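You operate a simulated robot arm through the tools that you are given. There is no shell and no other tool. Be economical: measure what you need, move in short steps, check, and stop when the job is done.

You run a simulated robot arm. Do the job below in one go: nothing can be reset, and whatever is moved stays where it is left.

TASK
Close up: steamer dial to 0, red switch off, steel pan back in its row, peg plate pushed in.
Where things are to end (x, y in the base frame): steel pan within 40 mm of [490, -50].

Only the result counts: the job must be done as asked and must still hold three seconds after the hand-in. Knocking over, shifting, dropping, spilling or breaking anything else fails it.

THE ROBOT
A 7-joint arm with a fingered hand on a trunk, on a base that drives. Base frame: it is fixed to the floor where the robot stands at the start and does not move with it; the origin is under the middle of the robot, x ahead of it, y to its left, z up; the surface under the hand at the start is at about z = 850. Readings come in mm, degrees, newtons and seconds.
With the tool pointing down near the work surface it reaches from about 200 to 760 mm from the robot's upright axis, wherever it stands. Its first joint turns from -166.0 to 166.0 degrees. Places, roughly: green key [600, -100, 900]; peg plate [500, 400, 900]; press wheel [600, 400, 1200]; red switch [600, -100, 900]; steamer dial [600, -200, 1000]. Payload 4 kg.
Tool frame: the origin (TCP) lies between the finger pads and is the grasp point; the fingertips stand 28 mm ahead of it; z points along the fingers, y is the line along which they close. The gripper opens to 168 mm. The gripper's body begins 79 mm behind the TCP. The gripper is a hand of 4 fingers: y runs from the thumb to the fingers, the wrist lies at [0, 0, -249] in the tool frame, and closing takes about 1.5 s.
Orientation is told as [roll, pitch, yaw] about the base's x, y, z axes, in that order, counted from this pose: with the fingers straight down and closing along the base's y, the tool's x points along the base's -x, its y along +y and its z along -z.

THE INTERFACE
- The arm moves only by the tool send_rows. Its argument "series" is a list of rows, each a list of 2 entries, a list of its own where there are three numbers: the turn, a rotation vector about the tool's x, y, z in degrees, then the shift along the tool's x, y, z in mm. In form: [[[rx, ry, rz], [dx, dy, dz]], ...]. A call has 1 to 8 rows; each row is the pose to reach, as a shift and turn from the pose commanded when the call began, along the tool's axes at that moment. "grip" is the opening, from 0 (shut) to 1 (fully open), set as the call begins (left out, the last holds). Rows are played at 5 a second. More than 50 mm and 8.6 degrees between two rows, or a gripper value outside its range, and nothing of the call is played. A pose out of reach is approached as far as the arm can. The call stops where the force on the tool passes 40 N (or 10 N more than at its start, if that is more) or the arm is blocked; 0.2 s more then pass. Each finger travels about 153 mm/s and halts on what it meets, pressing with about 28 N; the grip force reading is that of the motor and also rises with nothing between the fingers. The clock runs only during rows and for 0.2 s after the last one: add rows that repeat a pose to give the fingers time. The reply holds the time, the measured pose of the TCP, the force on the tool along the base axes, the opening and the grip force, in the units named above and with some noise, with the torque about the TCP (base axes, N m) and any sound that the robot's microphone picked up.
- Cameras (640 x 400 px; columns grow to the right, rows downward): "scene" is now at [17.6, 163.9, 1503]; the picture's right is [0.03, -1.00, 0.00], its down [-0.72, -0.02, -0.69] and it looks along [0.69, 0.02, -0.72] (base axes); focal length 291 px, centre (320, 200). "wrist" rides on the gripper at [60, -60, -110] in the tool frame; the picture's right is [0.71, 0.71, 0.00], its down [-0.56, 0.56, -0.61] and it looks along [-0.43, 0.43, 0.79] (tool axes); focal length 265 px, centre (320, 200). There is no depth. A picture from a camera that has moved, and an enlarged one, comes with that camera's place and axes in the base frame and with its lens.
- snapshot(camera): a new picture of that camera. The clock stands still meanwhile.
- lift_body(by): slides the trunk up (or, below 0, down) by that many mm; the arm and the scene camera ride with it, the base frame stays. It gives what a move gives, with no picture.
- roll_base(legs): drives the robot by 1 to 6 legs, each [ahead, turn to the left] in mm and degrees, along the robot's own axes; the way and the turn of a leg run together, so that a leg with both is an arc; at most 1500 mm and 180 degrees a leg. The arm and the cameras ride along, it lands a little off, and it stops where it bumps. It gives what a move gives.
- finger_targets(finger1, finger2, finger3, thumb_bend): sets how far each is bent, from 0 (flat) to 100 (curled in); at 30 the hand is open as for a grip, at 70 the pads meet at the TCP. One left out holds its place. A second passes; each finger stops where it meets its share of the squeeze, and holds until it gets a number again. A gripper value or a shape takes the hand back. It gives what a move gives, with no picture; readings hold the bend of each and the force on the fingers (four entries, about 0 where the hand has none), thumb and palm.
- set_grasp(shape): the hand has 4 fingers and takes this shape, open, in about a second: jaw (thumb against the fingers, like two jaws); tri (thumb and two fingers); tip (a fingertip pinch); poke (one finger out to press); point (the index stretched); flat (the hand flat); cup (the hand cupped); fist (a fist). The gripper value then closes the fingers along that shape, each until it touches; the sizes above hold for jaw. It gives what a move gives, with no picture.
- aim_head(pan, tilt): turns the head with the scene camera to pan (to the left, within 155 degrees either way) and tilt (down, from -29 to 69), counted from straight ahead of the robot. It gives what a move gives.
- zoom(camera, box): a new picture of the part [left, top, right, bottom] of that camera's present view, enlarged. The clock stands still meanwhile.
- close_job(): hands the job in; it is judged then, once.

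Work in short steps. Places have to be worked out from the pictures, the camera data and where the tool is seen: move nearer, look again, correct. Check each grasp and each placing, and mend what went wrong. You have 120 turns and 82 pictures in all, those below and enlarged ones among them. Open the gripper and draw the arm clear of the work before you hand the job in, unless the task says otherwise; then end with one line.

The tools are called after ">>>" by a JSON object that holds its "name" and its "arguments". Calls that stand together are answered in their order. send_rows: Moves the arm, as the interface text tells. Its arguments: {"type":"object","properties":{"series":{"type":"array","items":{"type":"array"}},"grip":{"type":"number"}},"required":["series"]} The other tools are called the same way: lift_body (by) slides the trunk up or down; set_grasp (shape) gives the hand a shape; finger_targets (finger1, finger2, finger3, thumb_bend) moves the fingers one by one; roll_base (legs) drives the base; aim_head (pan, tilt) turns the head that bears the scene camera; snapshot (camera) takes a picture; zoom (camera, box) takes an enlarged picture of a part of a camera's view; close_job () hands the job in.

At the start:

```text
time_s: 0.0
eef_pos: [419.6, 181.6, 1000.5]
orientation: [-0.1, 0.0, 0.1]
force: [-0.4, 0.4, 0.7]
torque: [0.01, 0.01, 0.01]
opening: 167.9
gripper_force: 0.1
shape: jaw
bend: [30.0, 30.0, 30.0, 30.0]
finger forces: [0.0, 0.1, 0.0, 0.1, 0.0, 0.1]
trunk travel left (down, up): [-525.0, 65.0]
robot x, y, heading: [4.7, -0.1, 0.4]
head pan, tilt: [1.9, 46.0]
```

scene: 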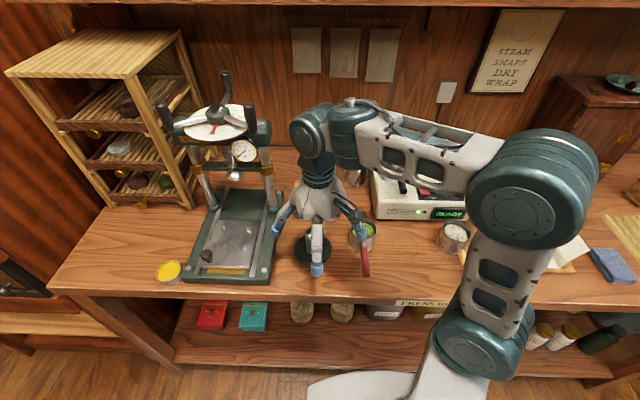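
wrist: 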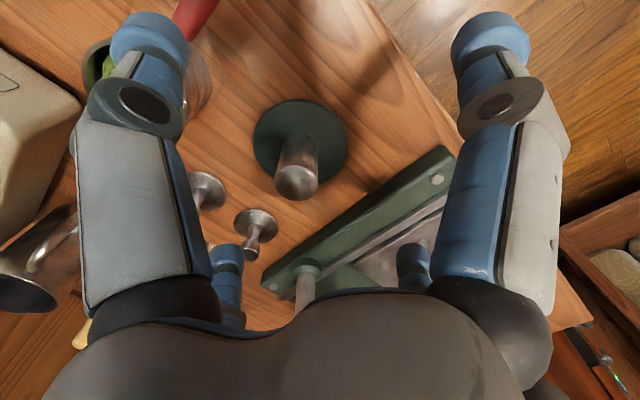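

The arm hides the part of the bench I need, so I'll zoom in on the steamer and the press areas first.

>>> {"name": "zoom", "arguments": {"camera": "scene", "box": [340, 120, 500, 280]}}

>>> {"name": "zoom", "arguments": {"camera": "scene", "box": [140, 60, 300, 300]}}

```text
2.50 times, centred on (420, 200) of scene
camera zoom: at [17.6, 163.9, 1503.0], right [0.03, -1.0, 0.0], down [-0.72, -0.02, -0.69], along [0.69, 0.02, -0.72], focal length 728 px, centre (70, 200)
```

zoom: 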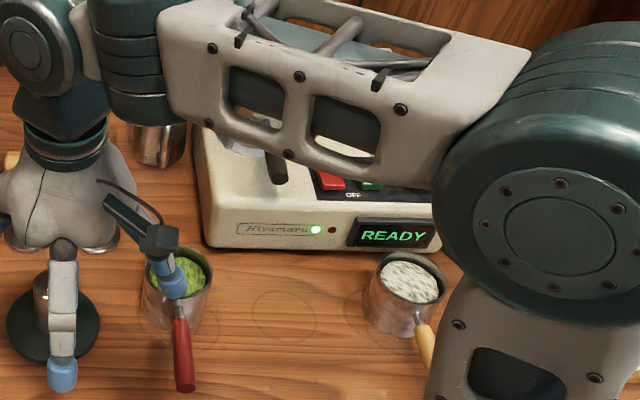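

```text
1.67 times, centred on (220, 180) of scene
camera zoom: at [17.6, 163.9, 1503.0], right [0.03, -1.0, 0.0], down [-0.72, -0.02, -0.69], along [0.69, 0.02, -0.72], focal length 485 px, centre (487, 233)
```

zoom: 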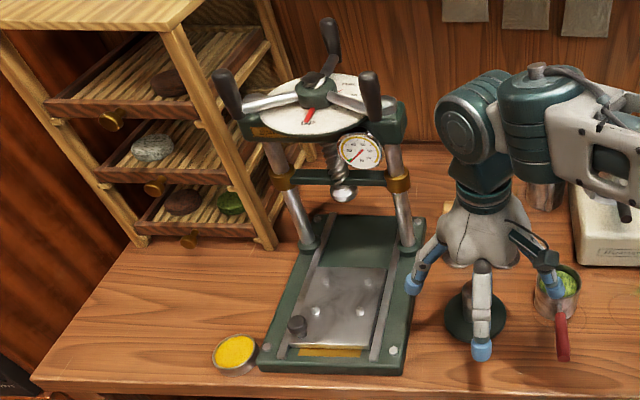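

The forearm covers the steamer. I'll raise the hand and swing it right so the wrist camera can look over the steamer and the pans.

>>> {"name": "send_rows", "arguments": {"series": [[[0, 0, 0], [0, 0, -48]], [[0, 0, 0], [0, 0, -96]], [[0, 0, 0], [0, 0, -144]], [[0, 0, 0], [0, 0, -190]], [[0, 0, 0], [0, -45, -190]], [[0, 0, 0], [0, -90, -190]], [[0, 0, 0], [0, -135, -190]], [[0, 0, 0], [0, -180, -190]]]}}

>>> {"name": "send_rows", "arguments": {"series": [[[0, 0, 0], [0, -45, 0]], [[0, 0, 0], [0, -90, 0]], [[0, 0, 0], [0, -135, 0]], [[0, 0, 0], [0, -180, 0]], [[0, 0, 0], [0, -220, 0]]]}}

>>> {"name": "snapshot", "arguments": {"camera": "wrist"}}

>>> {"name": "snapshot", "arguments": {"camera": "scene"}}

```text
time_s: 1.8
eef_pos: [417.3, -2.1, 1192.8]
orientation: [-0.1, 0.0, 0.0]
force: [-0.2, -0.3, -0.5]
torque: [0.01, -0.01, 0.04]
opening: 167.7
gripper_force: 0.1
shape: jaw
bend: [30.0, 30.0, 30.0, 30.0]
finger forces: [0.0, 0.0, 0.0, 0.1, 0.0, 0.0]
trunk travel left (down, up): [-525.0, 65.0]
robot x, y, heading: [0.6, 1.2, 0.0]
head pan, tilt: [1.9, 46.0]
```

```text
time_s: 3.0
eef_pos: [420.8, -219.5, 1190.0]
orientation: [0.0, 0.0, 0.0]
force: [-0.2, -0.2, 0.0]
torque: [0.02, -0.01, 0.03]
opening: 167.8
gripper_force: 0.1
shape: jaw
bend: [30.0, 30.0, 30.0, 30.0]
finger forces: [0.0, 0.0, 0.0, 0.0, 0.0, 0.0]
trunk travel left (down, up): [-525.0, 65.0]
robot x, y, heading: [-0.7, -0.8, 0.1]
head pan, tilt: [1.9, 46.0]
```

```text
77 pictures are left
camera wrist: at [360.1, -278.8, 1299.4], right [-0.71, 0.71, 0.0], down [0.56, 0.56, 0.61], along [0.43, 0.43, -0.79], focal length 265 px, centre (320, 200)
```

wrist: 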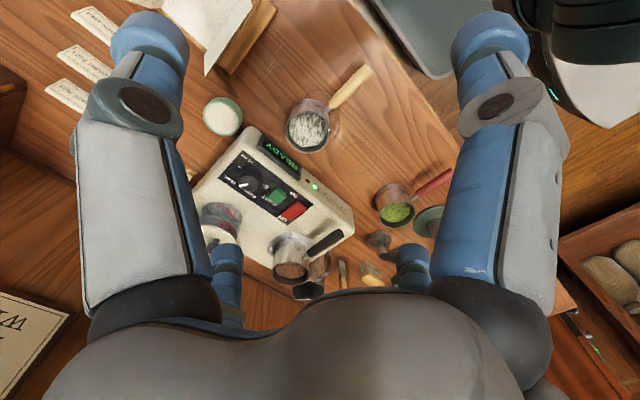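

```text
76 pictures are left
camera scene: at [17.7, 163.3, 1503.1], right [0.03, -1.0, 0.0], down [-0.72, -0.02, -0.69], along [0.69, 0.02, -0.72], focal length 291 px, centre (320, 200)
```

scene: 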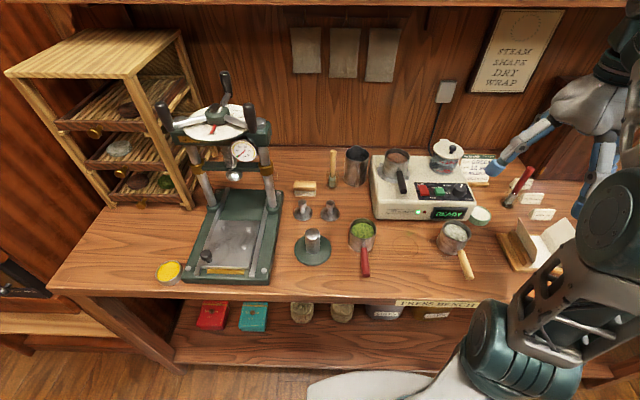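

Now the scene is clear: a steel pan with a black handle stands on the steamer, and its place in the row is the gap between the red- and wood-handled pans. I'll zoom in on the steamer and the press.

>>> {"name": "zoom", "arguments": {"camera": "scene", "box": [340, 130, 500, 230]}}

>>> {"name": "zoom", "arguments": {"camera": "wrist", "box": [190, 110, 370, 300]}}

>>> {"name": "zoom", "arguments": {"camera": "scene", "box": [150, 180, 310, 290]}}

```text
4.00 times, centred on (420, 180) of scene
camera zoom: at [17.7, 163.3, 1503.1], right [0.03, -1.0, 0.0], down [-0.72, -0.02, -0.69], along [0.69, 0.02, -0.72], focal length 1164 px, centre (-80, 280)
```

zoom: 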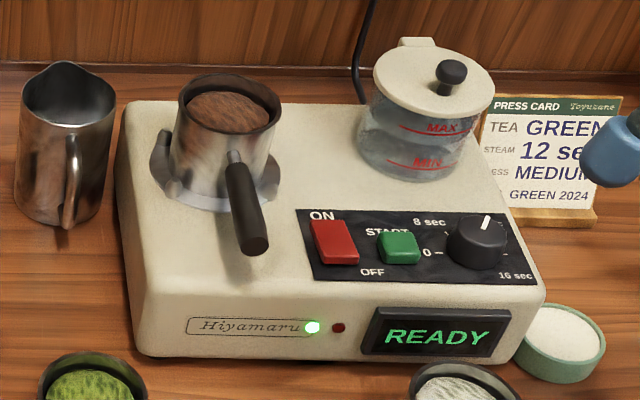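

```text
2.11 times, centred on (280, 205) of wrist
camera zoom: at [360.1, -278.8, 1299.4], right [-0.71, 0.71, 0.0], down [0.56, 0.56, 0.61], along [0.43, 0.43, -0.79], focal length 559 px, centre (404, 190)
```

zoom: 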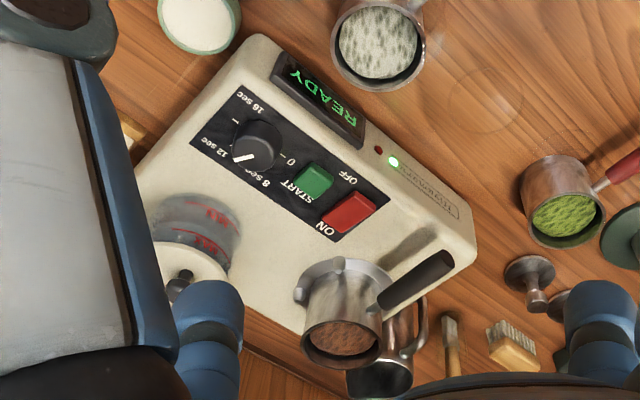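

```text
3.64 times, centred on (230, 235) of scene
camera zoom: at [17.7, 163.3, 1503.1], right [0.03, -1.0, 0.0], down [-0.72, -0.02, -0.69], along [0.69, 0.02, -0.72], focal length 1058 px, centre (647, 73)
```

zoom: 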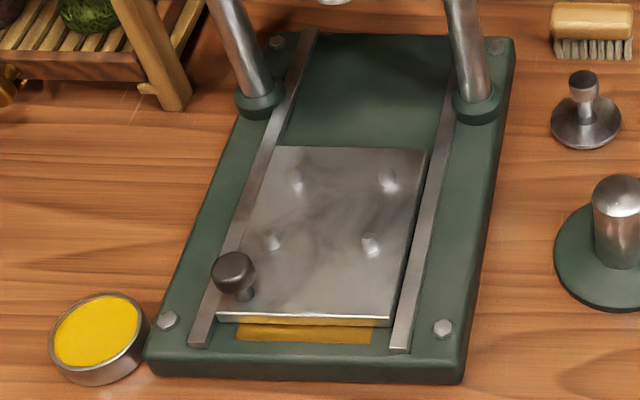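

Triangulating from the two views gives: dial top about [592,-201,955], red switch about [597,-105,948], pan rim about [682,-36,993], with its handle running toward -x to [557,-37,984]. Next I need the finger layout of the hand.

>>> {"name": "zoom", "arguments": {"camera": "scene", "box": [480, 40, 640, 220]}}

>>> {"name": "set_grasp", "arguments": {"shape": "poke"}}

>>> {"name": "snapshot", "arguments": {"camera": "wrist"}}

>>> {"name": "zoom", "arguments": {"camera": "scene", "box": [480, 40, 640, 220]}}

```text
2.22 times, centred on (560, 130) of scene
camera zoom: at [17.7, 163.3, 1503.1], right [0.03, -1.0, 0.0], down [-0.72, -0.02, -0.69], along [0.69, 0.02, -0.72], focal length 647 px, centre (-213, 356)
```

zoom: 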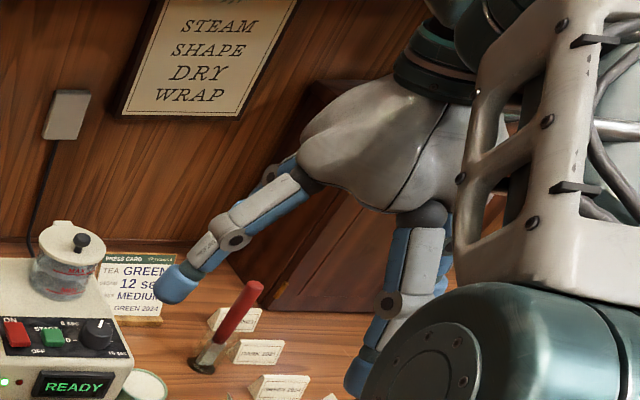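

```text
time_s: 3.9
eef_pos: [421.3, -218.1, 1190.1]
orientation: [0.0, -0.1, 0.0]
force: [0.1, 0.2, -0.4]
torque: [0.02, 0.03, -0.02]
opening: 0.0
gripper_force: 0.1
shape: poke
bend: [100.0, 100.0, 100.0, 70.0]
finger forces: [0.1, 0.0, 0.0, 0.0, 0.0, 0.0]
trunk travel left (down, up): [-525.0, 65.0]
robot x, y, heading: [0.3, 1.7, 0.1]
head pan, tilt: [1.9, 46.0]
```

```text
71 pictures are left
camera wrist: at [360.2, -277.4, 1299.6], right [-0.71, 0.71, 0.0], down [0.56, 0.56, 0.61], along [0.43, 0.43, -0.79], focal length 265 px, centre (320, 200)
```

wrist: 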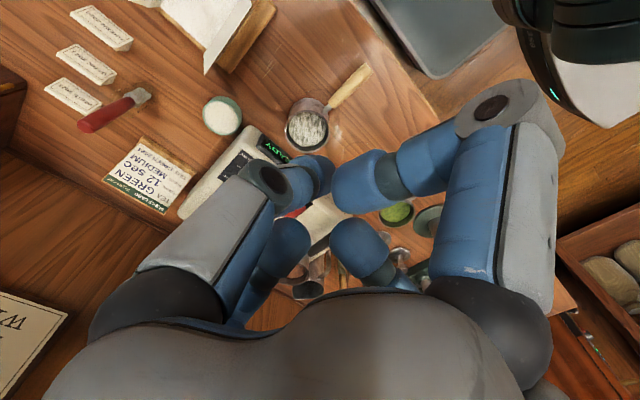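

```text
2.22 times, centred on (560, 130) of scene
camera zoom: at [17.6, 163.8, 1503.1], right [0.03, -1.0, 0.0], down [-0.72, -0.02, -0.69], along [0.69, 0.02, -0.72], focal length 647 px, centre (-213, 356)
```

zoom: 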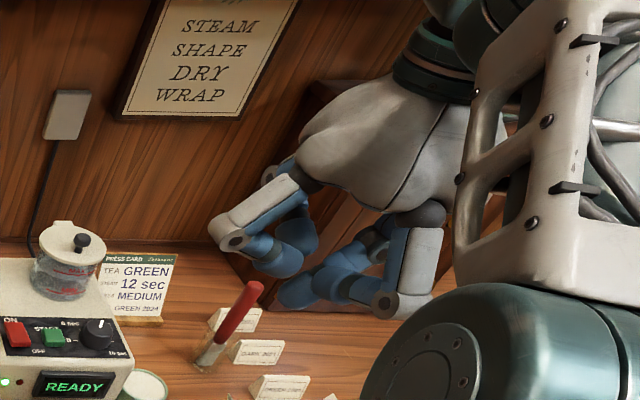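

The four fingers form a cross claw at tool ±x and ±y, with the thumb at -y. I'll do the pan first, gripping its body with the hand yawed 45° so the handle passes between two fingers, and hover above it.

>>> {"name": "set_grasp", "arguments": {"shape": "jaw"}}

>>> {"name": "send_rows", "arguments": {"series": [[[0, 0, 5.6], [-32, 22, 7]], [[0, 0, 11.2], [-64, 44, 15]], [[0, 0, 16.8], [-96, 66, 22]], [[0, 0, 22.5], [-128, 88, 30]], [[0, 0, 28.1], [-160, 110, 37]], [[0, 0, 33.7], [-192, 132, 45]], [[0, 0, 39.3], [-226, 156, 52]], [[0, 0, 45], [-260, 182, 60]]], "grip": 0.68}}

>>> {"name": "snapshot", "arguments": {"camera": "wrist"}}

>>> {"name": "snapshot", "arguments": {"camera": "scene"}}

```text
time_s: 4.8
eef_pos: [420.4, -218.5, 1189.9]
orientation: [0.0, 0.0, -0.1]
force: [-0.5, 0.5, 0.6]
torque: [0.0, -0.02, -0.03]
opening: 167.9
gripper_force: 0.1
shape: jaw
bend: [30.0, 30.0, 30.0, 30.0]
finger forces: [0.0, 0.1, 0.0, 0.0, 0.0, 0.0]
trunk travel left (down, up): [-525.0, 65.0]
robot x, y, heading: [4.3, 1.7, -0.2]
head pan, tilt: [1.9, 46.0]
```

```text
time_s: 6.6
eef_pos: [657.6, -37.6, 1130.3]
orientation: [0.0, 0.0, -43.7]
force: [-0.4, -0.2, -0.5]
torque: [0.04, 0.0, 0.03]
opening: 114.9
gripper_force: 0.0
shape: jaw
bend: [26.0, 26.0, 26.0, 26.0]
finger forces: [0.0, 0.0, 0.1, 0.2, 0.0, 0.0]
out of reach, approached as far as the arm can: row 8
trunk travel left (down, up): [-525.0, 65.0]
robot x, y, heading: [4.5, 1.6, -0.2]
head pan, tilt: [1.9, 46.0]
```

```text
69 pictures are left
camera wrist: at [573.0, -38.9, 1240.5], right [-0.02, 1.0, 0.0], down [0.79, 0.02, 0.61], along [0.61, 0.01, -0.79], focal length 265 px, centre (320, 200)
```

wrist: 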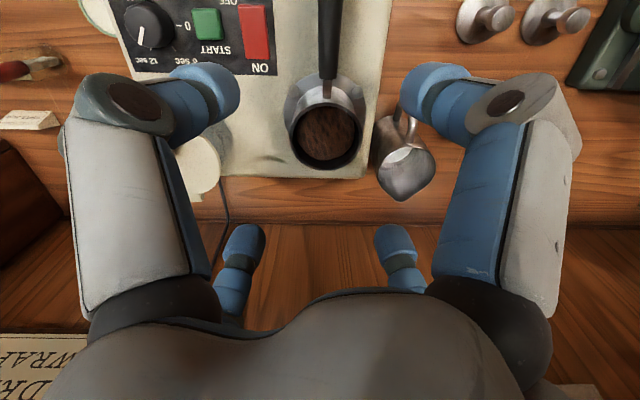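

```text
68 pictures are left
camera scene: at [17.5, 163.4, 1503.1], right [0.03, -1.0, 0.0], down [-0.72, -0.02, -0.69], along [0.69, 0.02, -0.72], focal length 291 px, centre (320, 200)
```

scene: 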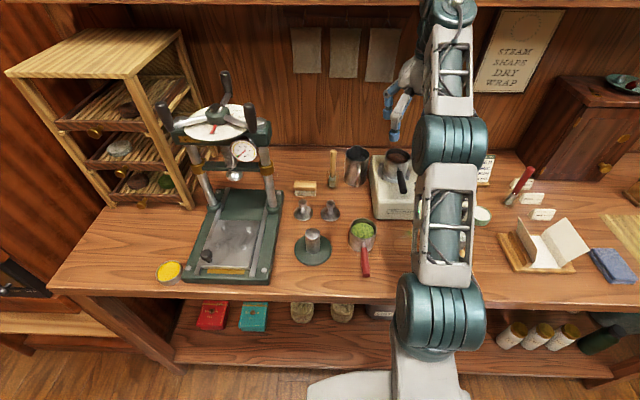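

Pan centre refines to about [681,-33] with the rim at z 993. The arm was only just short of reach at this height, so I'll lower it to z≈1055 and see where it lands.

>>> {"name": "send_rows", "arguments": {"series": [[[0, 0, 0], [0, 0, 35]], [[0, 0, 0], [0, 0, 70]], [[0, 0, 0], [0, 0, 70]]]}}

```text
time_s: 7.4
eef_pos: [657.0, -38.4, 1061.8]
orientation: [0.0, 0.0, -44.9]
force: [-0.8, -0.3, 0.1]
torque: [0.01, 0.02, 0.0]
opening: 114.6
gripper_force: 0.0
shape: jaw
bend: [26.0, 26.0, 26.0, 26.0]
finger forces: [0.1, 0.0, 0.1, 0.0, 0.1, 0.0]
trunk travel left (down, up): [-525.0, 65.0]
robot x, y, heading: [1.0, 1.8, -0.1]
head pan, tilt: [1.9, 46.0]
```

Landed at x≈657, so I'll shift +24 in x and +5 in y while lowering a further 20 mm.

>>> {"name": "send_rows", "arguments": {"series": [[[0, 0, 0], [-13.4, 20.5, 10]], [[0, 0, 0], [-13.4, 20.5, 20]], [[0, 0, 0], [-13.4, 20.5, 20]]]}}

>>> {"name": "snapshot", "arguments": {"camera": "wrist"}}

```text
time_s: 8.2
eef_pos: [681.4, -31.9, 1041.4]
orientation: [0.0, 0.0, -45.0]
force: [0.7, 0.8, 0.0]
torque: [-0.01, -0.01, 0.04]
opening: 114.6
gripper_force: 0.1
shape: jaw
bend: [26.0, 26.0, 26.0, 26.0]
finger forces: [0.1, 0.0, 0.0, 0.1, 0.0, 0.0]
trunk travel left (down, up): [-525.0, 65.0]
robot x, y, heading: [-1.5, -3.4, -0.0]
head pan, tilt: [1.9, 46.0]
```

```text
67 pictures are left
camera wrist: at [596.1, -32.0, 1151.1], right [0.0, 1.0, 0.0], down [0.79, 0.0, 0.61], along [0.61, 0.0, -0.79], focal length 265 px, centre (320, 200)
```

wrist: 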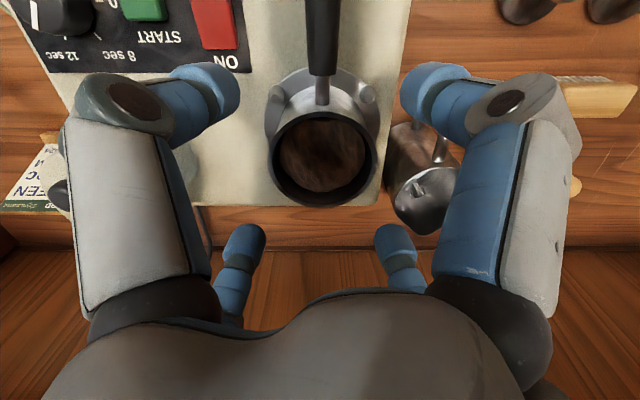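

The rim centre reads [682,-29] with the TCP over it at [681,-32], and the handle passes between the two near fingers. Descending 55 mm with a 3 mm y correction.

>>> {"name": "send_rows", "arguments": {"series": [[[0, 0, 0], [2, 2, 18]], [[0, 0, 0], [2, 2, 36]], [[0, 0, 0], [2, 2, 55]], [[0, 0, 0], [2, 2, 55]]]}}

>>> {"name": "snapshot", "arguments": {"camera": "wrist"}}

>>> {"name": "zoom", "arguments": {"camera": "scene", "box": [330, 80, 490, 230]}}

```text
time_s: 9.2
eef_pos: [681.1, -31.5, 985.9]
orientation: [0.0, 0.0, -45.0]
force: [0.0, 0.3, 0.1]
torque: [-0.01, -0.01, 0.01]
opening: 114.8
gripper_force: 0.0
shape: jaw
bend: [26.0, 26.0, 26.0, 26.0]
finger forces: [0.0, 0.1, 0.0, 0.0, 0.1, 0.1]
trunk travel left (down, up): [-525.0, 65.0]
robot x, y, heading: [-1.1, -1.1, 0.3]
head pan, tilt: [1.9, 46.0]
```

```text
66 pictures are left
camera wrist: at [596.6, -30.5, 1096.1], right [0.0, 1.0, 0.0], down [0.79, 0.0, 0.61], along [0.61, 0.0, -0.79], focal length 265 px, centre (320, 200)
```

wrist: 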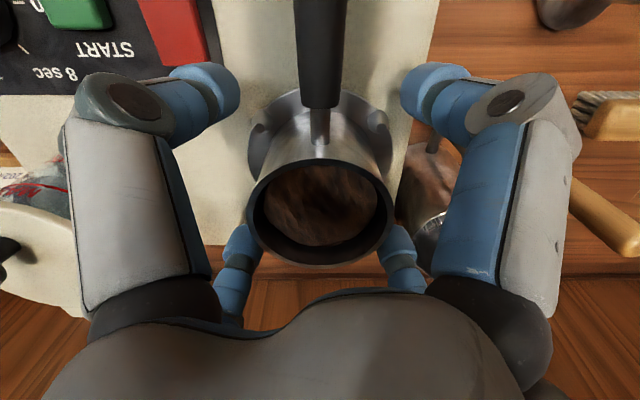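

```text
2.67 times, centred on (410, 155) of scene
camera zoom: at [17.7, 163.9, 1503.0], right [0.03, -1.0, 0.0], down [-0.72, -0.02, -0.69], along [0.69, 0.02, -0.72], focal length 776 px, centre (80, 320)
```

zoom: 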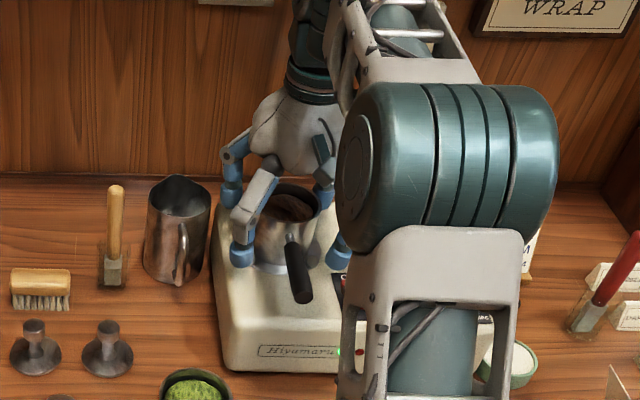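

The fingers surround the pan cleanly, clear of jug and kettle. Closing the hand with rows that hold position.

>>> {"name": "send_rows", "arguments": {"series": [[[0, 0, 0], [0, 0, 0]], [[0, 0, 0], [0, 0, 0]], [[0, 0, 0], [0, 0, 0]], [[0, 0, 0], [0, 0, 0]], [[0, 0, 0], [0, 0, 0]], [[0, 0, 0], [0, 0, 0]], [[0, 0, 0], [0, 0, 0]], [[0, 0, 0], [0, 0, 0]]], "grip": 0}}

>>> {"name": "snapshot", "arguments": {"camera": "wrist"}}

```text
time_s: 11.0
eef_pos: [682.2, -30.8, 986.6]
orientation: [0.0, 0.0, -45.0]
force: [0.0, 0.6, -1.6]
torque: [0.01, -0.02, -0.01]
opening: 62.8
gripper_force: 28.5
shape: jaw
bend: [79.0, 79.0, 79.0, 42.0]
finger forces: [25.5, 25.2, 25.4, 0.0, 25.4, 0.1]
trunk travel left (down, up): [-525.0, 65.0]
robot x, y, heading: [-1.3, 1.6, -0.0]
head pan, tilt: [1.9, 46.0]
```

```text
64 pictures are left
camera wrist: at [596.8, -30.5, 1096.1], right [0.0, 1.0, 0.0], down [0.79, 0.0, 0.61], along [0.61, 0.0, -0.79], focal length 265 px, centre (320, 200)
```

wrist: 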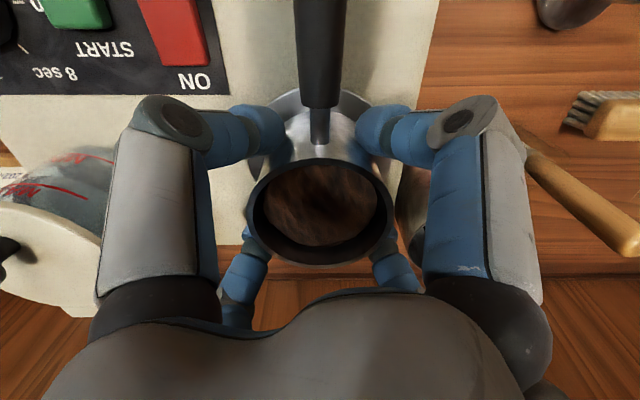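

All four fingers press at about 25 N and the pan hasn't moved. Lifting it straight up 80 mm.

>>> {"name": "send_rows", "arguments": {"series": [[[0, 0, 0], [0, 0, -10]], [[0, 0, 0], [0, 0, -25]], [[0, 0, 0], [0, 0, -45]], [[0, 0, 0], [0, 0, -65]], [[0, 0, 0], [0, 0, -80]], [[0, 0, 0], [0, 0, -80]]]}}

>>> {"name": "snapshot", "arguments": {"camera": "wrist"}}

```text
time_s: 12.4
eef_pos: [683.9, -30.5, 1066.9]
orientation: [-0.1, 0.0, -45.0]
force: [0.7, -0.4, -2.9]
torque: [0.01, 0.0, 0.01]
opening: 62.7
gripper_force: 28.1
shape: jaw
bend: [79.0, 79.0, 79.0, 42.0]
finger forces: [25.5, 25.4, 25.4, 0.0, 25.4, 0.0]
trunk travel left (down, up): [-525.0, 65.0]
robot x, y, heading: [-1.5, 2.2, -0.0]
head pan, tilt: [1.9, 46.0]
```

```text
63 pictures are left
camera wrist: at [598.2, -30.2, 1176.3], right [0.0, 1.0, 0.0], down [0.79, 0.0, 0.61], along [0.61, 0.0, -0.79], focal length 265 px, centre (320, 200)
```

wrist: 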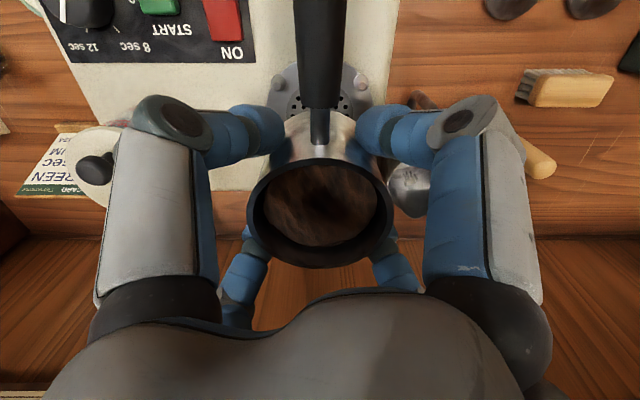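

The pan is held level and lifted off the steam plate. Carrying it to above [490,-50] at constant height.

>>> {"name": "send_rows", "arguments": {"series": [[[0, 0, 0], [20.5, -25, 0]], [[0, 0, 0], [41, -50, 0]], [[0, 0, 0], [61.5, -75.5, 0]], [[0, 0, 0], [82, -101, 0]], [[0, 0, 0], [103, -126, 0]], [[0, 0, 0], [123.4, -151, 0]], [[0, 0, 0], [123.4, -151, 0]]]}}

>>> {"name": "snapshot", "arguments": {"camera": "wrist"}}

>>> {"name": "snapshot", "arguments": {"camera": "scene"}}

```text
time_s: 14.0
eef_pos: [492.7, -49.7, 1064.1]
orientation: [0.0, 0.0, -45.0]
force: [0.4, -0.6, -3.9]
torque: [0.0, 0.01, 0.0]
opening: 62.7
gripper_force: 27.7
shape: jaw
bend: [79.0, 79.0, 79.0, 42.0]
finger forces: [25.5, 25.5, 25.5, 0.1, 25.4, 0.1]
trunk travel left (down, up): [-525.0, 65.0]
robot x, y, heading: [-1.4, 3.2, -0.1]
head pan, tilt: [1.9, 46.0]
```

```text
62 pictures are left
camera wrist: at [406.4, -48.8, 1174.2], right [0.0, 1.0, 0.0], down [0.79, 0.0, 0.61], along [0.61, 0.0, -0.79], focal length 265 px, centre (320, 200)
```

wrist: 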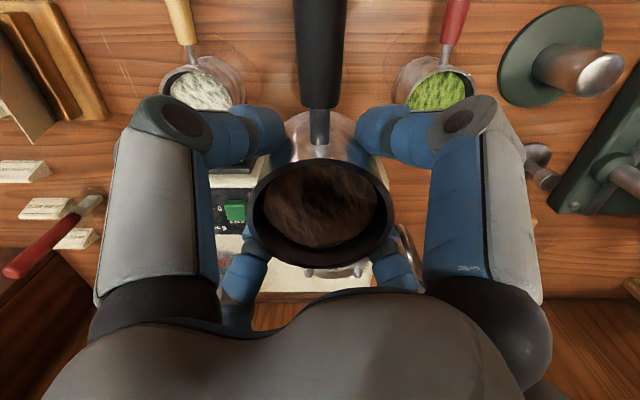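

```text
61 pictures are left
camera scene: at [17.8, 163.9, 1503.0], right [0.03, -1.0, 0.0], down [-0.72, -0.02, -0.69], along [0.69, 0.02, -0.72], focal length 291 px, centre (320, 200)
```

scene: 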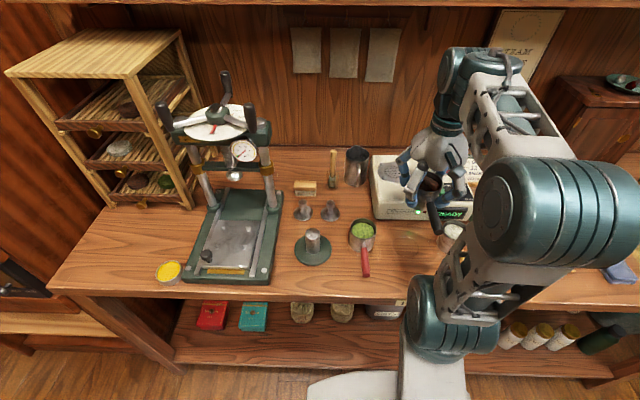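

The gap is clear: the neighbouring pans are at about [476,-160] and [476,63], and the steamer front is near x 571. I'll lower 155 mm while shifting 9 mm toward the robot for more room.

>>> {"name": "send_rows", "arguments": {"series": [[[0, 0, 0], [6, -6, 25]], [[0, 0, 0], [6, -6, 50]], [[0, 0, 0], [6, -6, 75]], [[0, 0, 0], [6, -6, 100]], [[0, 0, 0], [6, -6, 120]], [[0, 0, 0], [6, -6, 140]], [[0, 0, 0], [6, -6, 155]], [[0, 0, 0], [6, -6, 155]]]}}

>>> {"name": "snapshot", "arguments": {"camera": "wrist"}}

>>> {"name": "zoom", "arguments": {"camera": "scene", "box": [340, 130, 500, 280]}}

```text
time_s: 15.8
eef_pos: [480.9, -48.6, 911.5]
orientation: [-0.1, 0.1, -45.0]
force: [0.5, 0.6, -2.5]
torque: [0.0, -0.03, -0.01]
opening: 63.0
gripper_force: 27.8
shape: jaw
bend: [79.0, 79.0, 79.0, 42.0]
finger forces: [25.5, 25.3, 25.5, 0.0, 25.3, 0.1]
trunk travel left (down, up): [-525.0, 65.0]
robot x, y, heading: [0.0, -0.2, 0.0]
head pan, tilt: [1.9, 46.0]
```

```text
60 pictures are left
camera wrist: at [395.4, -48.0, 1021.0], right [0.0, 1.0, 0.0], down [0.79, 0.0, 0.61], along [0.61, 0.0, -0.79], focal length 265 px, centre (320, 200)
```

wrist: 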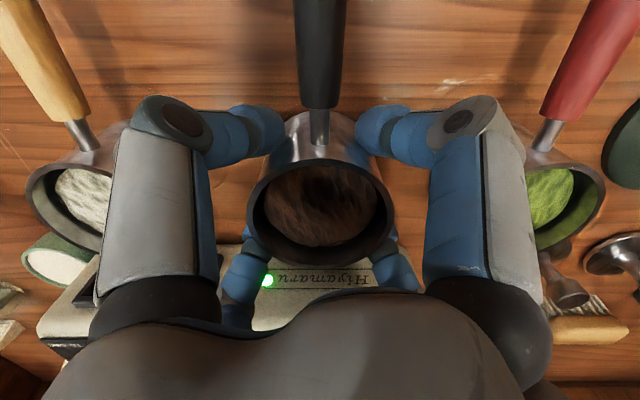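

```text
2.67 times, centred on (420, 205) of scene
camera zoom: at [17.9, 163.9, 1503.0], right [0.03, -1.0, 0.0], down [-0.72, -0.02, -0.69], along [0.69, 0.02, -0.72], focal length 776 px, centre (53, 187)
```

zoom: 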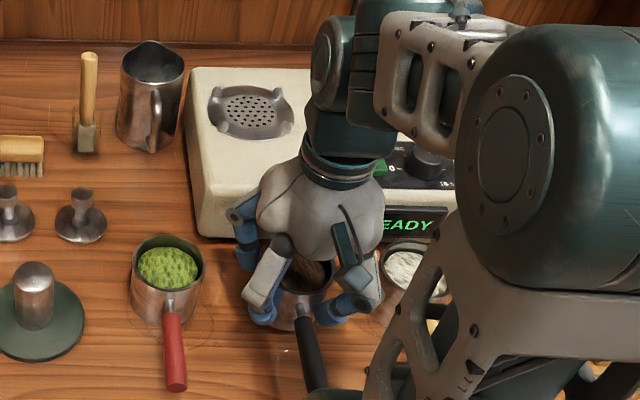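

The pan is close to the bench and both neighbours are clear. Lowering in small steps while watching the vertical force.

>>> {"name": "send_rows", "arguments": {"series": [[[0, 0, 0], [0, 0, 4]], [[0, 0, 0], [0, 0, 8]], [[0, 0, 0], [0, 0, 12]], [[0, 0, 0], [0, 0, 12]]]}}

```text
time_s: 16.8
eef_pos: [481.1, -50.6, 899.5]
orientation: [0.0, 0.0, -45.0]
force: [0.7, 0.4, -3.4]
torque: [0.01, 0.02, 0.0]
opening: 62.8
gripper_force: 27.6
shape: jaw
bend: [79.0, 79.0, 79.0, 42.0]
finger forces: [25.5, 25.4, 25.4, 0.1, 25.1, 0.1]
trunk travel left (down, up): [-525.0, 65.0]
robot x, y, heading: [-2.0, 2.7, 0.2]
head pan, tilt: [1.9, 46.0]
```

No contact yet (still about -3 N of pan weight), so 4 mm more.

>>> {"name": "send_rows", "arguments": {"series": [[[0, 0, 0], [0, 0, 2]], [[0, 0, 0], [0, 0, 4]], [[0, 0, 0], [0, 0, 4]]]}}

```text
time_s: 17.6
eef_pos: [479.0, -52.2, 897.1]
orientation: [0.0, 0.0, -45.0]
force: [-0.7, 0.4, -3.9]
torque: [0.01, 0.03, 0.02]
opening: 62.7
gripper_force: 28.0
shape: jaw
bend: [79.0, 79.0, 79.0, 42.0]
finger forces: [25.5, 25.3, 25.4, 0.0, 25.3, 0.0]
trunk travel left (down, up): [-525.0, 65.0]
robot x, y, heading: [1.3, -0.9, -0.0]
head pan, tilt: [1.9, 46.0]
```

>>> {"name": "send_rows", "arguments": {"series": [[[0, 0, 0], [0, 0, 2]], [[0, 0, 0], [0, 0, 4]], [[0, 0, 0], [0, 0, 4]]]}}

```text
time_s: 18.4
eef_pos: [481.2, -50.6, 895.2]
orientation: [0.2, -0.3, -45.1]
force: [-2.0, -2.8, 32.0]
torque: [-0.11, 0.14, 0.07]
opening: 63.3
gripper_force: 27.7
shape: jaw
bend: [79.0, 79.0, 79.0, 42.0]
finger forces: [30.5, 28.7, 29.1, 0.0, 30.2, 0.1]
trunk travel left (down, up): [-525.0, 65.0]
robot x, y, heading: [-2.0, 0.2, 0.2]
head pan, tilt: [1.9, 46.0]
```

The pan now stands on the bench (+32 N). I'll ease up 3 mm to unload it.

>>> {"name": "send_rows", "arguments": {"series": [[[0, 0, 0], [0, 0, -2.5]], [[0, 0, 0], [0, 0, -2.5]]]}}

```text
time_s: 19.0
eef_pos: [479.7, -50.4, 894.1]
orientation: [0.1, -0.1, -45.0]
force: [5.1, -3.0, 21.0]
torque: [-0.13, -0.16, 0.06]
opening: 63.4
gripper_force: 28.2
shape: jaw
bend: [79.0, 79.0, 79.0, 42.0]
finger forces: [28.6, 28.9, 29.8, 0.1, 28.7, 0.0]
trunk travel left (down, up): [-525.0, 65.0]
robot x, y, heading: [-4.7, 0.2, 0.0]
head pan, tilt: [1.9, 46.0]
```

>>> {"name": "send_rows", "arguments": {"series": [[[0, 0, 0], [0, 0, -1.5]], [[0, 0, 0], [0, 0, -1.5]]]}}

```text
time_s: 19.6
eef_pos: [478.5, -51.7, 894.5]
orientation: [-0.1, 0.1, -45.1]
force: [2.1, -2.9, 3.6]
torque: [0.0, -0.16, -0.03]
opening: 63.1
gripper_force: 27.9
shape: jaw
bend: [79.0, 79.0, 79.0, 42.0]
finger forces: [28.0, 27.9, 28.4, 0.0, 28.0, 0.1]
trunk travel left (down, up): [-525.0, 65.0]
robot x, y, heading: [0.4, -1.6, 0.0]
head pan, tilt: [1.9, 46.0]
```

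Nearly unloaded. Opening moderately (to about 90 mm) to stay clear of the neighbouring pans.

>>> {"name": "send_rows", "arguments": {"series": [[[0, 0, 0], [0, 0, 0]], [[0, 0, 0], [0, 0, 0]], [[0, 0, 0], [0, 0, 0]], [[0, 0, 0], [0, 0, 0]], [[0, 0, 0], [0, 0, 0]]], "grip": 0.52}}

>>> {"name": "snapshot", "arguments": {"camera": "wrist"}}

```text
time_s: 20.8
eef_pos: [479.9, -49.8, 894.6]
orientation: [-0.1, 0.0, -44.9]
force: [-1.4, 0.6, -0.2]
torque: [-0.03, 0.02, 0.01]
opening: 86.8
gripper_force: 0.0
shape: jaw
bend: [33.0, 33.0, 33.0, 33.0]
finger forces: [0.0, 0.1, 0.0, 0.0, 0.0, 0.0]
trunk travel left (down, up): [-525.0, 65.0]
robot x, y, heading: [1.6, 0.3, 0.1]
head pan, tilt: [1.9, 46.0]
```

```text
58 pictures are left
camera wrist: at [395.2, -49.8, 1005.1], right [0.0, 1.0, 0.0], down [0.79, 0.0, 0.61], along [0.61, 0.0, -0.79], focal length 265 px, centre (320, 200)
```

wrist: 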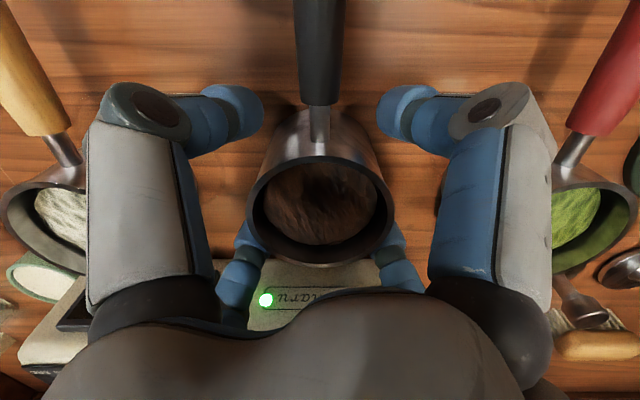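

The pan is released and standing upright. Raising straight up 200 mm, then checking.

>>> {"name": "send_rows", "arguments": {"series": [[[0, 0, 0], [0, 0, -20]], [[0, 0, 0], [0, 0, -45]], [[0, 0, 0], [0, 0, -75]], [[0, 0, 0], [0, 0, -110]], [[0, 0, 0], [0, 0, -150]], [[0, 0, 0], [0, 0, -190]], [[0, 0, 0], [0, 0, -230]]]}}

>>> {"name": "set_grasp", "arguments": {"shape": "poke"}}

>>> {"name": "snapshot", "arguments": {"camera": "wrist"}}

>>> {"name": "snapshot", "arguments": {"camera": "scene"}}

```text
time_s: 22.4
eef_pos: [479.0, -50.1, 1124.6]
orientation: [0.0, 0.0, -45.1]
force: [-0.5, 0.1, -0.4]
torque: [0.04, 0.01, 0.0]
opening: 86.8
gripper_force: 0.1
shape: jaw
bend: [33.0, 33.0, 33.0, 33.0]
finger forces: [0.0, 0.0, 0.1, 0.0, 0.0, 0.0]
trunk travel left (down, up): [-525.0, 65.0]
robot x, y, heading: [-2.9, 2.1, -0.1]
head pan, tilt: [1.9, 46.0]
```

```text
time_s: 23.3
eef_pos: [479.0, -50.6, 1123.7]
orientation: [0.0, 0.1, -45.0]
force: [-0.6, 0.2, 0.2]
torque: [0.01, -0.01, 0.02]
opening: 0.0
gripper_force: 0.0
shape: poke
bend: [100.0, 100.0, 100.0, 70.0]
finger forces: [0.0, 0.0, 0.1, 0.0, 0.0, 0.0]
trunk travel left (down, up): [-525.0, 65.0]
robot x, y, heading: [1.7, 0.0, -0.2]
head pan, tilt: [1.9, 46.0]
```

```text
57 pictures are left
camera wrist: at [393.7, -49.3, 1233.8], right [0.0, 1.0, 0.0], down [0.79, 0.0, 0.61], along [0.61, 0.0, -0.79], focal length 265 px, centre (320, 200)
```

wrist: 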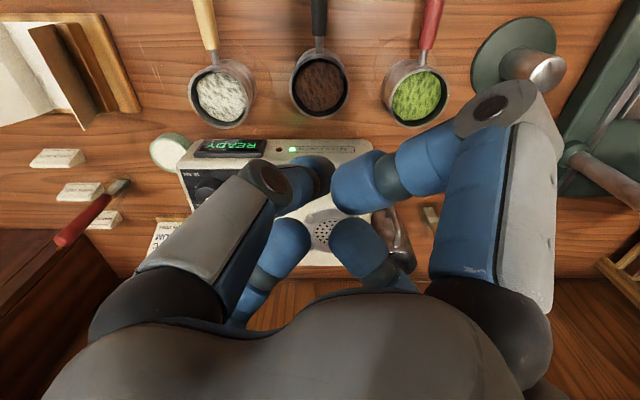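

```text
56 pictures are left
camera scene: at [17.6, 163.9, 1503.0], right [0.03, -1.0, 0.0], down [-0.72, -0.02, -0.69], along [0.69, 0.02, -0.72], focal length 291 px, centre (320, 200)
```

scene: 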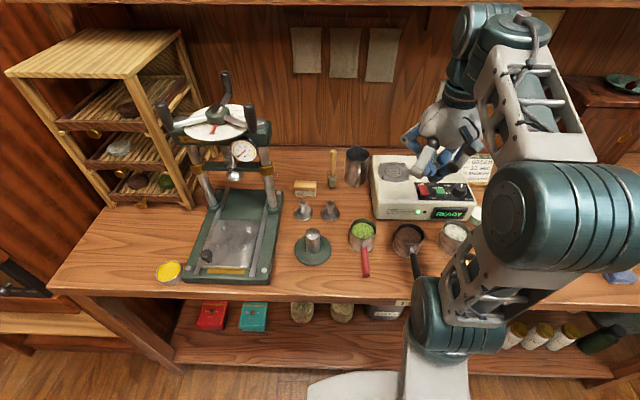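

The steel pan sits at about [474,-49] in its row, upright. For the switch, I'll check the poke hand side-on to see which tip is lowest.

>>> {"name": "zoom", "arguments": {"camera": "scene", "box": [390, 90, 500, 230]}}

>>> {"name": "zoom", "arguments": {"camera": "wrist", "box": [170, 120, 410, 280]}}

```text
2.86 times, centred on (445, 160) of scene
camera zoom: at [17.6, 163.9, 1503.0], right [0.03, -1.0, 0.0], down [-0.72, -0.02, -0.69], along [0.69, 0.02, -0.72], focal length 832 px, centre (-37, 314)
```

zoom: 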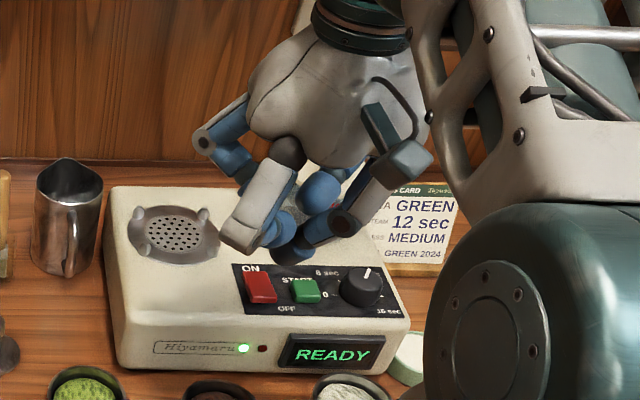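

```text
2.50 times, centred on (290, 200) of wrist
camera zoom: at [393.7, -49.3, 1233.8], right [0.0, 1.0, 0.0], down [0.79, 0.0, 0.61], along [0.61, 0.0, -0.79], focal length 664 px, centre (395, 200)
```

zoom: 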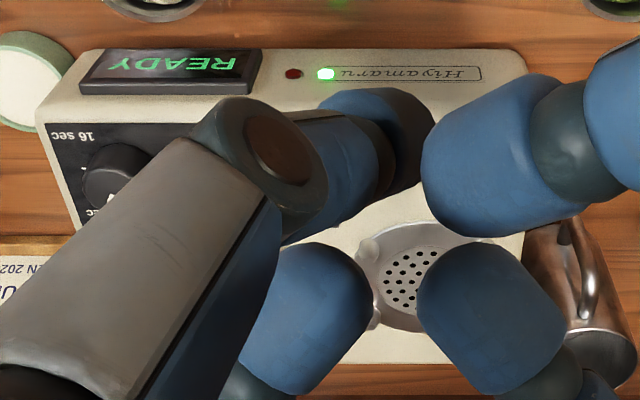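

The thumb's dark tip is the lowest, about 26 mm below the curled fingers and at TCP+28, so poke works. The OFF end of the switch is near [588,-104], top about z 948, so I'll hover 25 mm above it.

>>> {"name": "send_rows", "arguments": {"series": [[[0, 0, 0], [-29, 10, 10]], [[0, 0, 0], [-58, 20, 30]], [[0, 0, 0], [-87, 30, 60]], [[0, 0, 0], [-115.2, 38.9, 95]], [[0, 0, 0], [-115.2, 38.9, 120]], [[0, 0, 0], [-115.2, 38.9, 120]]]}}

>>> {"name": "zoom", "arguments": {"camera": "wrist", "box": [200, 60, 440, 220]}}

>>> {"name": "zoom", "arguments": {"camera": "scene", "box": [380, 120, 500, 230]}}

```text
time_s: 24.7
eef_pos: [590.3, -105.5, 1004.3]
orientation: [0.0, 0.0, -45.0]
force: [-0.5, -0.8, 0.6]
torque: [0.01, -0.02, 0.0]
opening: 0.0
gripper_force: 0.0
shape: poke
bend: [100.0, 100.0, 100.0, 70.0]
finger forces: [0.0, 0.1, 0.0, 0.1, 0.0, 0.0]
trunk travel left (down, up): [-525.0, 65.0]
robot x, y, heading: [-2.9, -1.6, -0.3]
head pan, tilt: [1.9, 46.0]
```

```text
2.50 times, centred on (320, 140) of wrist
camera zoom: at [504.1, -104.4, 1113.4], right [0.0, 1.0, 0.0], down [0.79, 0.0, 0.61], along [0.61, 0.0, -0.79], focal length 664 px, centre (320, 350)
```

zoom: 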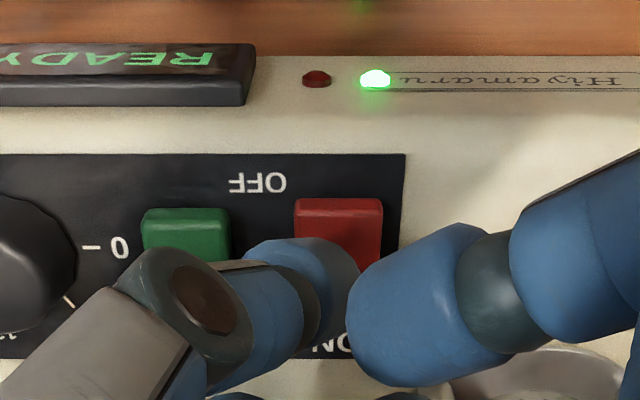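

```text
3.64 times, centred on (440, 175) of scene
camera zoom: at [17.4, 163.9, 1503.0], right [0.03, -1.0, 0.0], down [-0.72, -0.02, -0.69], along [0.69, 0.02, -0.72], focal length 1058 px, centre (-116, 291)
```

zoom: 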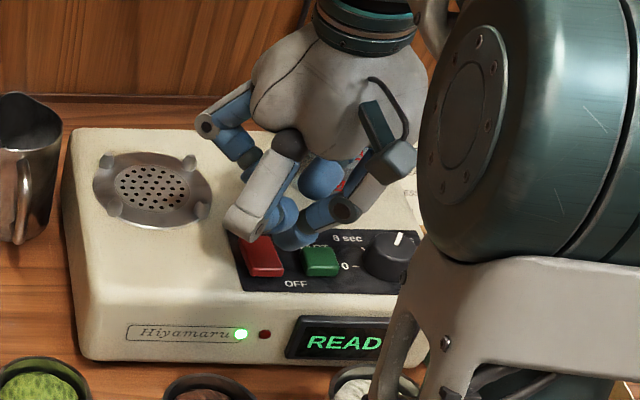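

Refining from this view, the switch centre is y ≈ -100 and its near end x ≈ 582. I'll correct by +5 mm in y and descend toward contact.

>>> {"name": "send_rows", "arguments": {"series": [[[0, 0, 0], [5, 2, 10]], [[0, 0, 0], [5, 2, 20]], [[0, 0, 0], [5, 2, 24]], [[0, 0, 0], [5, 2, 28]], [[0, 0, 0], [5, 2, 28]]]}}

>>> {"name": "zoom", "arguments": {"camera": "scene", "box": [380, 120, 500, 230]}}

```text
time_s: 25.9
eef_pos: [587.0, -101.1, 977.5]
orientation: [0.0, -0.2, -45.0]
force: [-0.3, -2.5, 14.8]
torque: [-0.15, -0.06, 0.0]
opening: 0.2
gripper_force: 0.1
shape: poke
bend: [100.0, 100.0, 100.0, 70.0]
finger forces: [0.0, 0.0, 0.0, 0.0, 14.8, 0.1]
trunk travel left (down, up): [-525.0, 65.0]
robot x, y, heading: [-2.0, 0.1, -0.3]
head pan, tilt: [1.9, 46.0]
```

```text
3.64 times, centred on (440, 175) of scene
camera zoom: at [16.3, 163.8, 1503.3], right [0.03, -1.0, 0.0], down [-0.72, -0.02, -0.7], along [0.69, 0.02, -0.72], focal length 1058 px, centre (-116, 291)
```

zoom: 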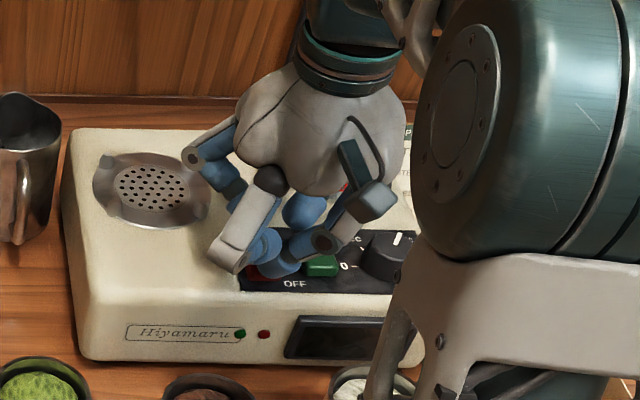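

The display and lamp went dark, so the switch is off. Retracting straight up and looking at the dial.

>>> {"name": "send_rows", "arguments": {"series": [[[0, 0, 0], [0, 0, -20]], [[0, 0, 0], [0, 0, -50]], [[0, 0, 0], [0, 0, -90]], [[0, 0, 0], [0, 0, -130]], [[0, 0, 0], [0, 0, -160]]]}}

>>> {"name": "set_grasp", "arguments": {"shape": "tip"}}

>>> {"name": "snapshot", "arguments": {"camera": "wrist"}}

>>> {"name": "zoom", "arguments": {"camera": "scene", "box": [380, 80, 500, 230]}}

```text
time_s: 27.1
eef_pos: [586.7, -99.0, 1137.3]
orientation: [-0.2, 0.0, -45.0]
force: [0.2, 0.7, -0.7]
torque: [0.02, 0.01, -0.01]
opening: 0.0
gripper_force: 0.1
shape: poke
bend: [100.0, 100.0, 100.0, 70.0]
finger forces: [0.0, 0.0, 0.0, 0.0, 0.0, 0.0]
trunk travel left (down, up): [-525.0, 65.0]
robot x, y, heading: [-2.9, -1.8, -0.2]
head pan, tilt: [1.9, 46.0]
```

```text
time_s: 28.0
eef_pos: [586.3, -98.7, 1138.8]
orientation: [0.0, 0.1, -45.0]
force: [-0.6, 0.0, -0.2]
torque: [0.0, -0.01, 0.03]
opening: 168.1
gripper_force: 0.0
shape: tip
bend: [11.0, 30.0, 11.0, 30.0]
finger forces: [0.0, 0.1, 0.0, 0.1, 0.0, 0.0]
trunk travel left (down, up): [-525.0, 65.0]
robot x, y, heading: [3.9, 0.6, 0.1]
head pan, tilt: [1.9, 46.0]
```

```text
50 pictures are left
camera wrist: at [500.7, -97.9, 1247.4], right [0.0, 1.0, 0.0], down [0.79, 0.0, 0.61], along [0.61, 0.0, -0.79], focal length 265 px, centre (320, 200)
```

wrist: 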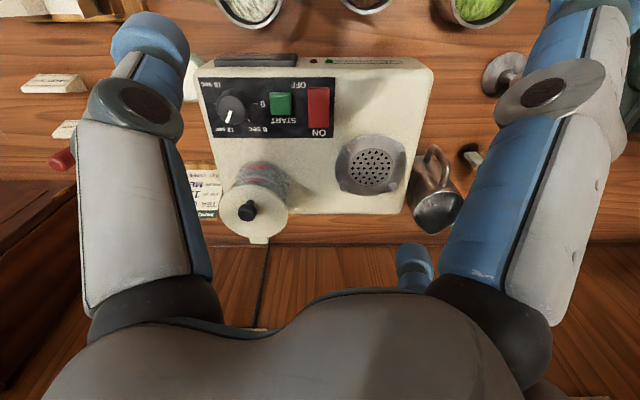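

```text
2.67 times, centred on (440, 155) of scene
camera zoom: at [17.6, 163.8, 1503.0], right [0.03, -1.0, 0.0], down [-0.72, -0.02, -0.69], along [0.69, 0.02, -0.72], focal length 776 px, centre (0, 320)
```

zoom: 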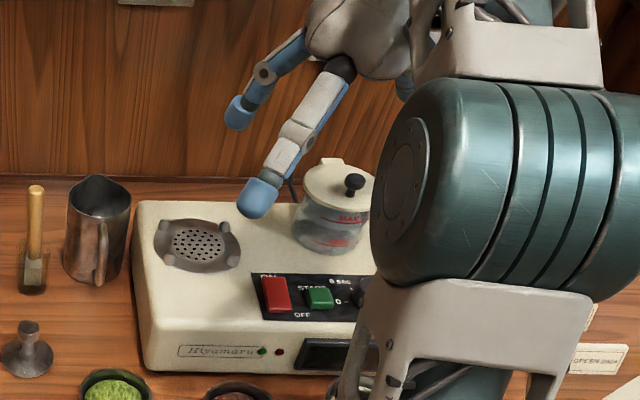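

The switch now shows pressed to OFF. I'll zoom in on the dial to measure the pointer angle and position.

>>> {"name": "zoom", "arguments": {"camera": "wrist", "box": [190, 70, 350, 170]}}

```text
4.00 times, centred on (270, 120) of wrist
camera zoom: at [500.7, -97.9, 1247.4], right [0.0, 1.0, 0.0], down [0.79, 0.0, 0.61], along [0.61, 0.0, -0.79], focal length 1062 px, centre (520, 520)
```

zoom: 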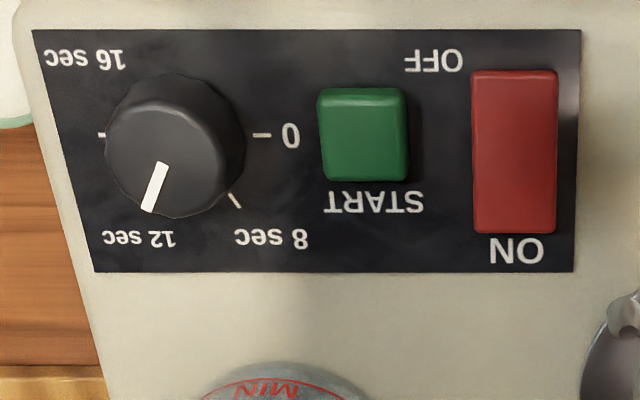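

The pointer is at 12 sec, and 0 is about 120° counter-clockwise seen from above. The knob is about 39 mm across at roughly [597,-197], top about 955. I'll use the four-finger claw at about 70 mm opening, hovering above the dial at yaw -57.

>>> {"name": "set_grasp", "arguments": {"shape": "jaw"}}

>>> {"name": "send_rows", "arguments": {"series": [[[0, 0, 4], [-25, -20, 0]], [[0, 0, 8], [-51, -41, 10]], [[0, 0, 12], [-76.9, -62.1, 30]], [[0, 0, 12], [-76.9, -62.1, 55]], [[0, 0, 12], [-76.9, -62.1, 78]], [[0, 0, 12], [-76.9, -62.1, 78]]], "grip": 0.42}}

>>> {"name": "snapshot", "arguments": {"camera": "wrist"}}

>>> {"name": "zoom", "arguments": {"camera": "scene", "box": [380, 80, 540, 230]}}

```text
time_s: 28.9
eef_pos: [584.6, -98.6, 1137.7]
orientation: [0.0, -0.1, -45.0]
force: [-0.8, 0.9, -0.4]
torque: [-0.06, 0.03, -0.02]
opening: 167.7
gripper_force: 0.1
shape: jaw
bend: [30.0, 30.0, 30.0, 30.0]
finger forces: [0.1, 0.0, 0.0, 0.0, 0.1, 0.1]
trunk travel left (down, up): [-525.0, 65.0]
robot x, y, heading: [2.1, -0.2, 0.1]
head pan, tilt: [1.9, 46.0]
```

```text
time_s: 30.3
eef_pos: [598.0, -198.7, 1062.0]
orientation: [-0.1, 0.0, -57.0]
force: [-0.3, -0.3, -0.1]
torque: [-0.02, 0.01, 0.02]
opening: 71.1
gripper_force: 0.0
shape: jaw
bend: [38.0, 38.0, 38.0, 38.0]
finger forces: [0.1, 0.0, 0.0, 0.1, 0.1, 0.0]
trunk travel left (down, up): [-525.0, 65.0]
robot x, y, heading: [-2.8, -0.7, -0.2]
head pan, tilt: [1.9, 46.0]
```

```text
47 pictures are left
camera wrist: at [514.2, -179.2, 1169.7], right [0.21, 0.98, 0.0], down [0.77, -0.16, 0.61], along [0.6, -0.13, -0.79], focal length 265 px, centre (320, 200)
```

wrist: 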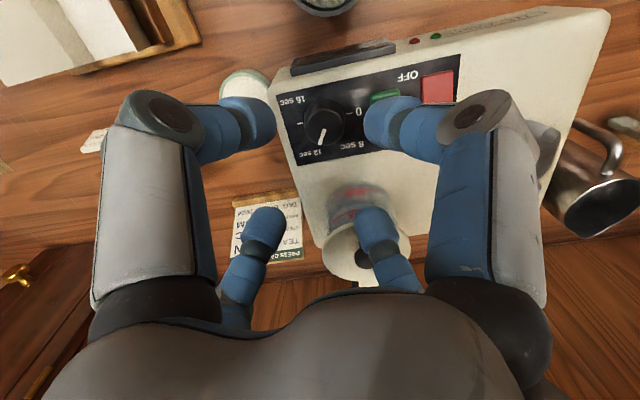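

```text
2.67 times, centred on (460, 155) of scene
camera zoom: at [17.7, 163.7, 1503.1], right [0.03, -1.0, 0.0], down [-0.72, -0.02, -0.69], along [0.69, 0.02, -0.72], focal length 776 px, centre (-53, 320)
```

zoom: 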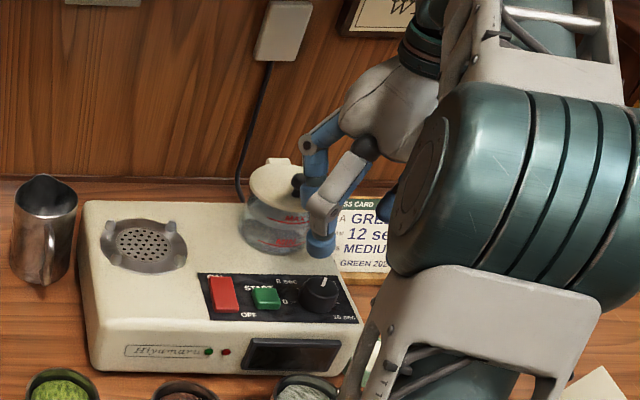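

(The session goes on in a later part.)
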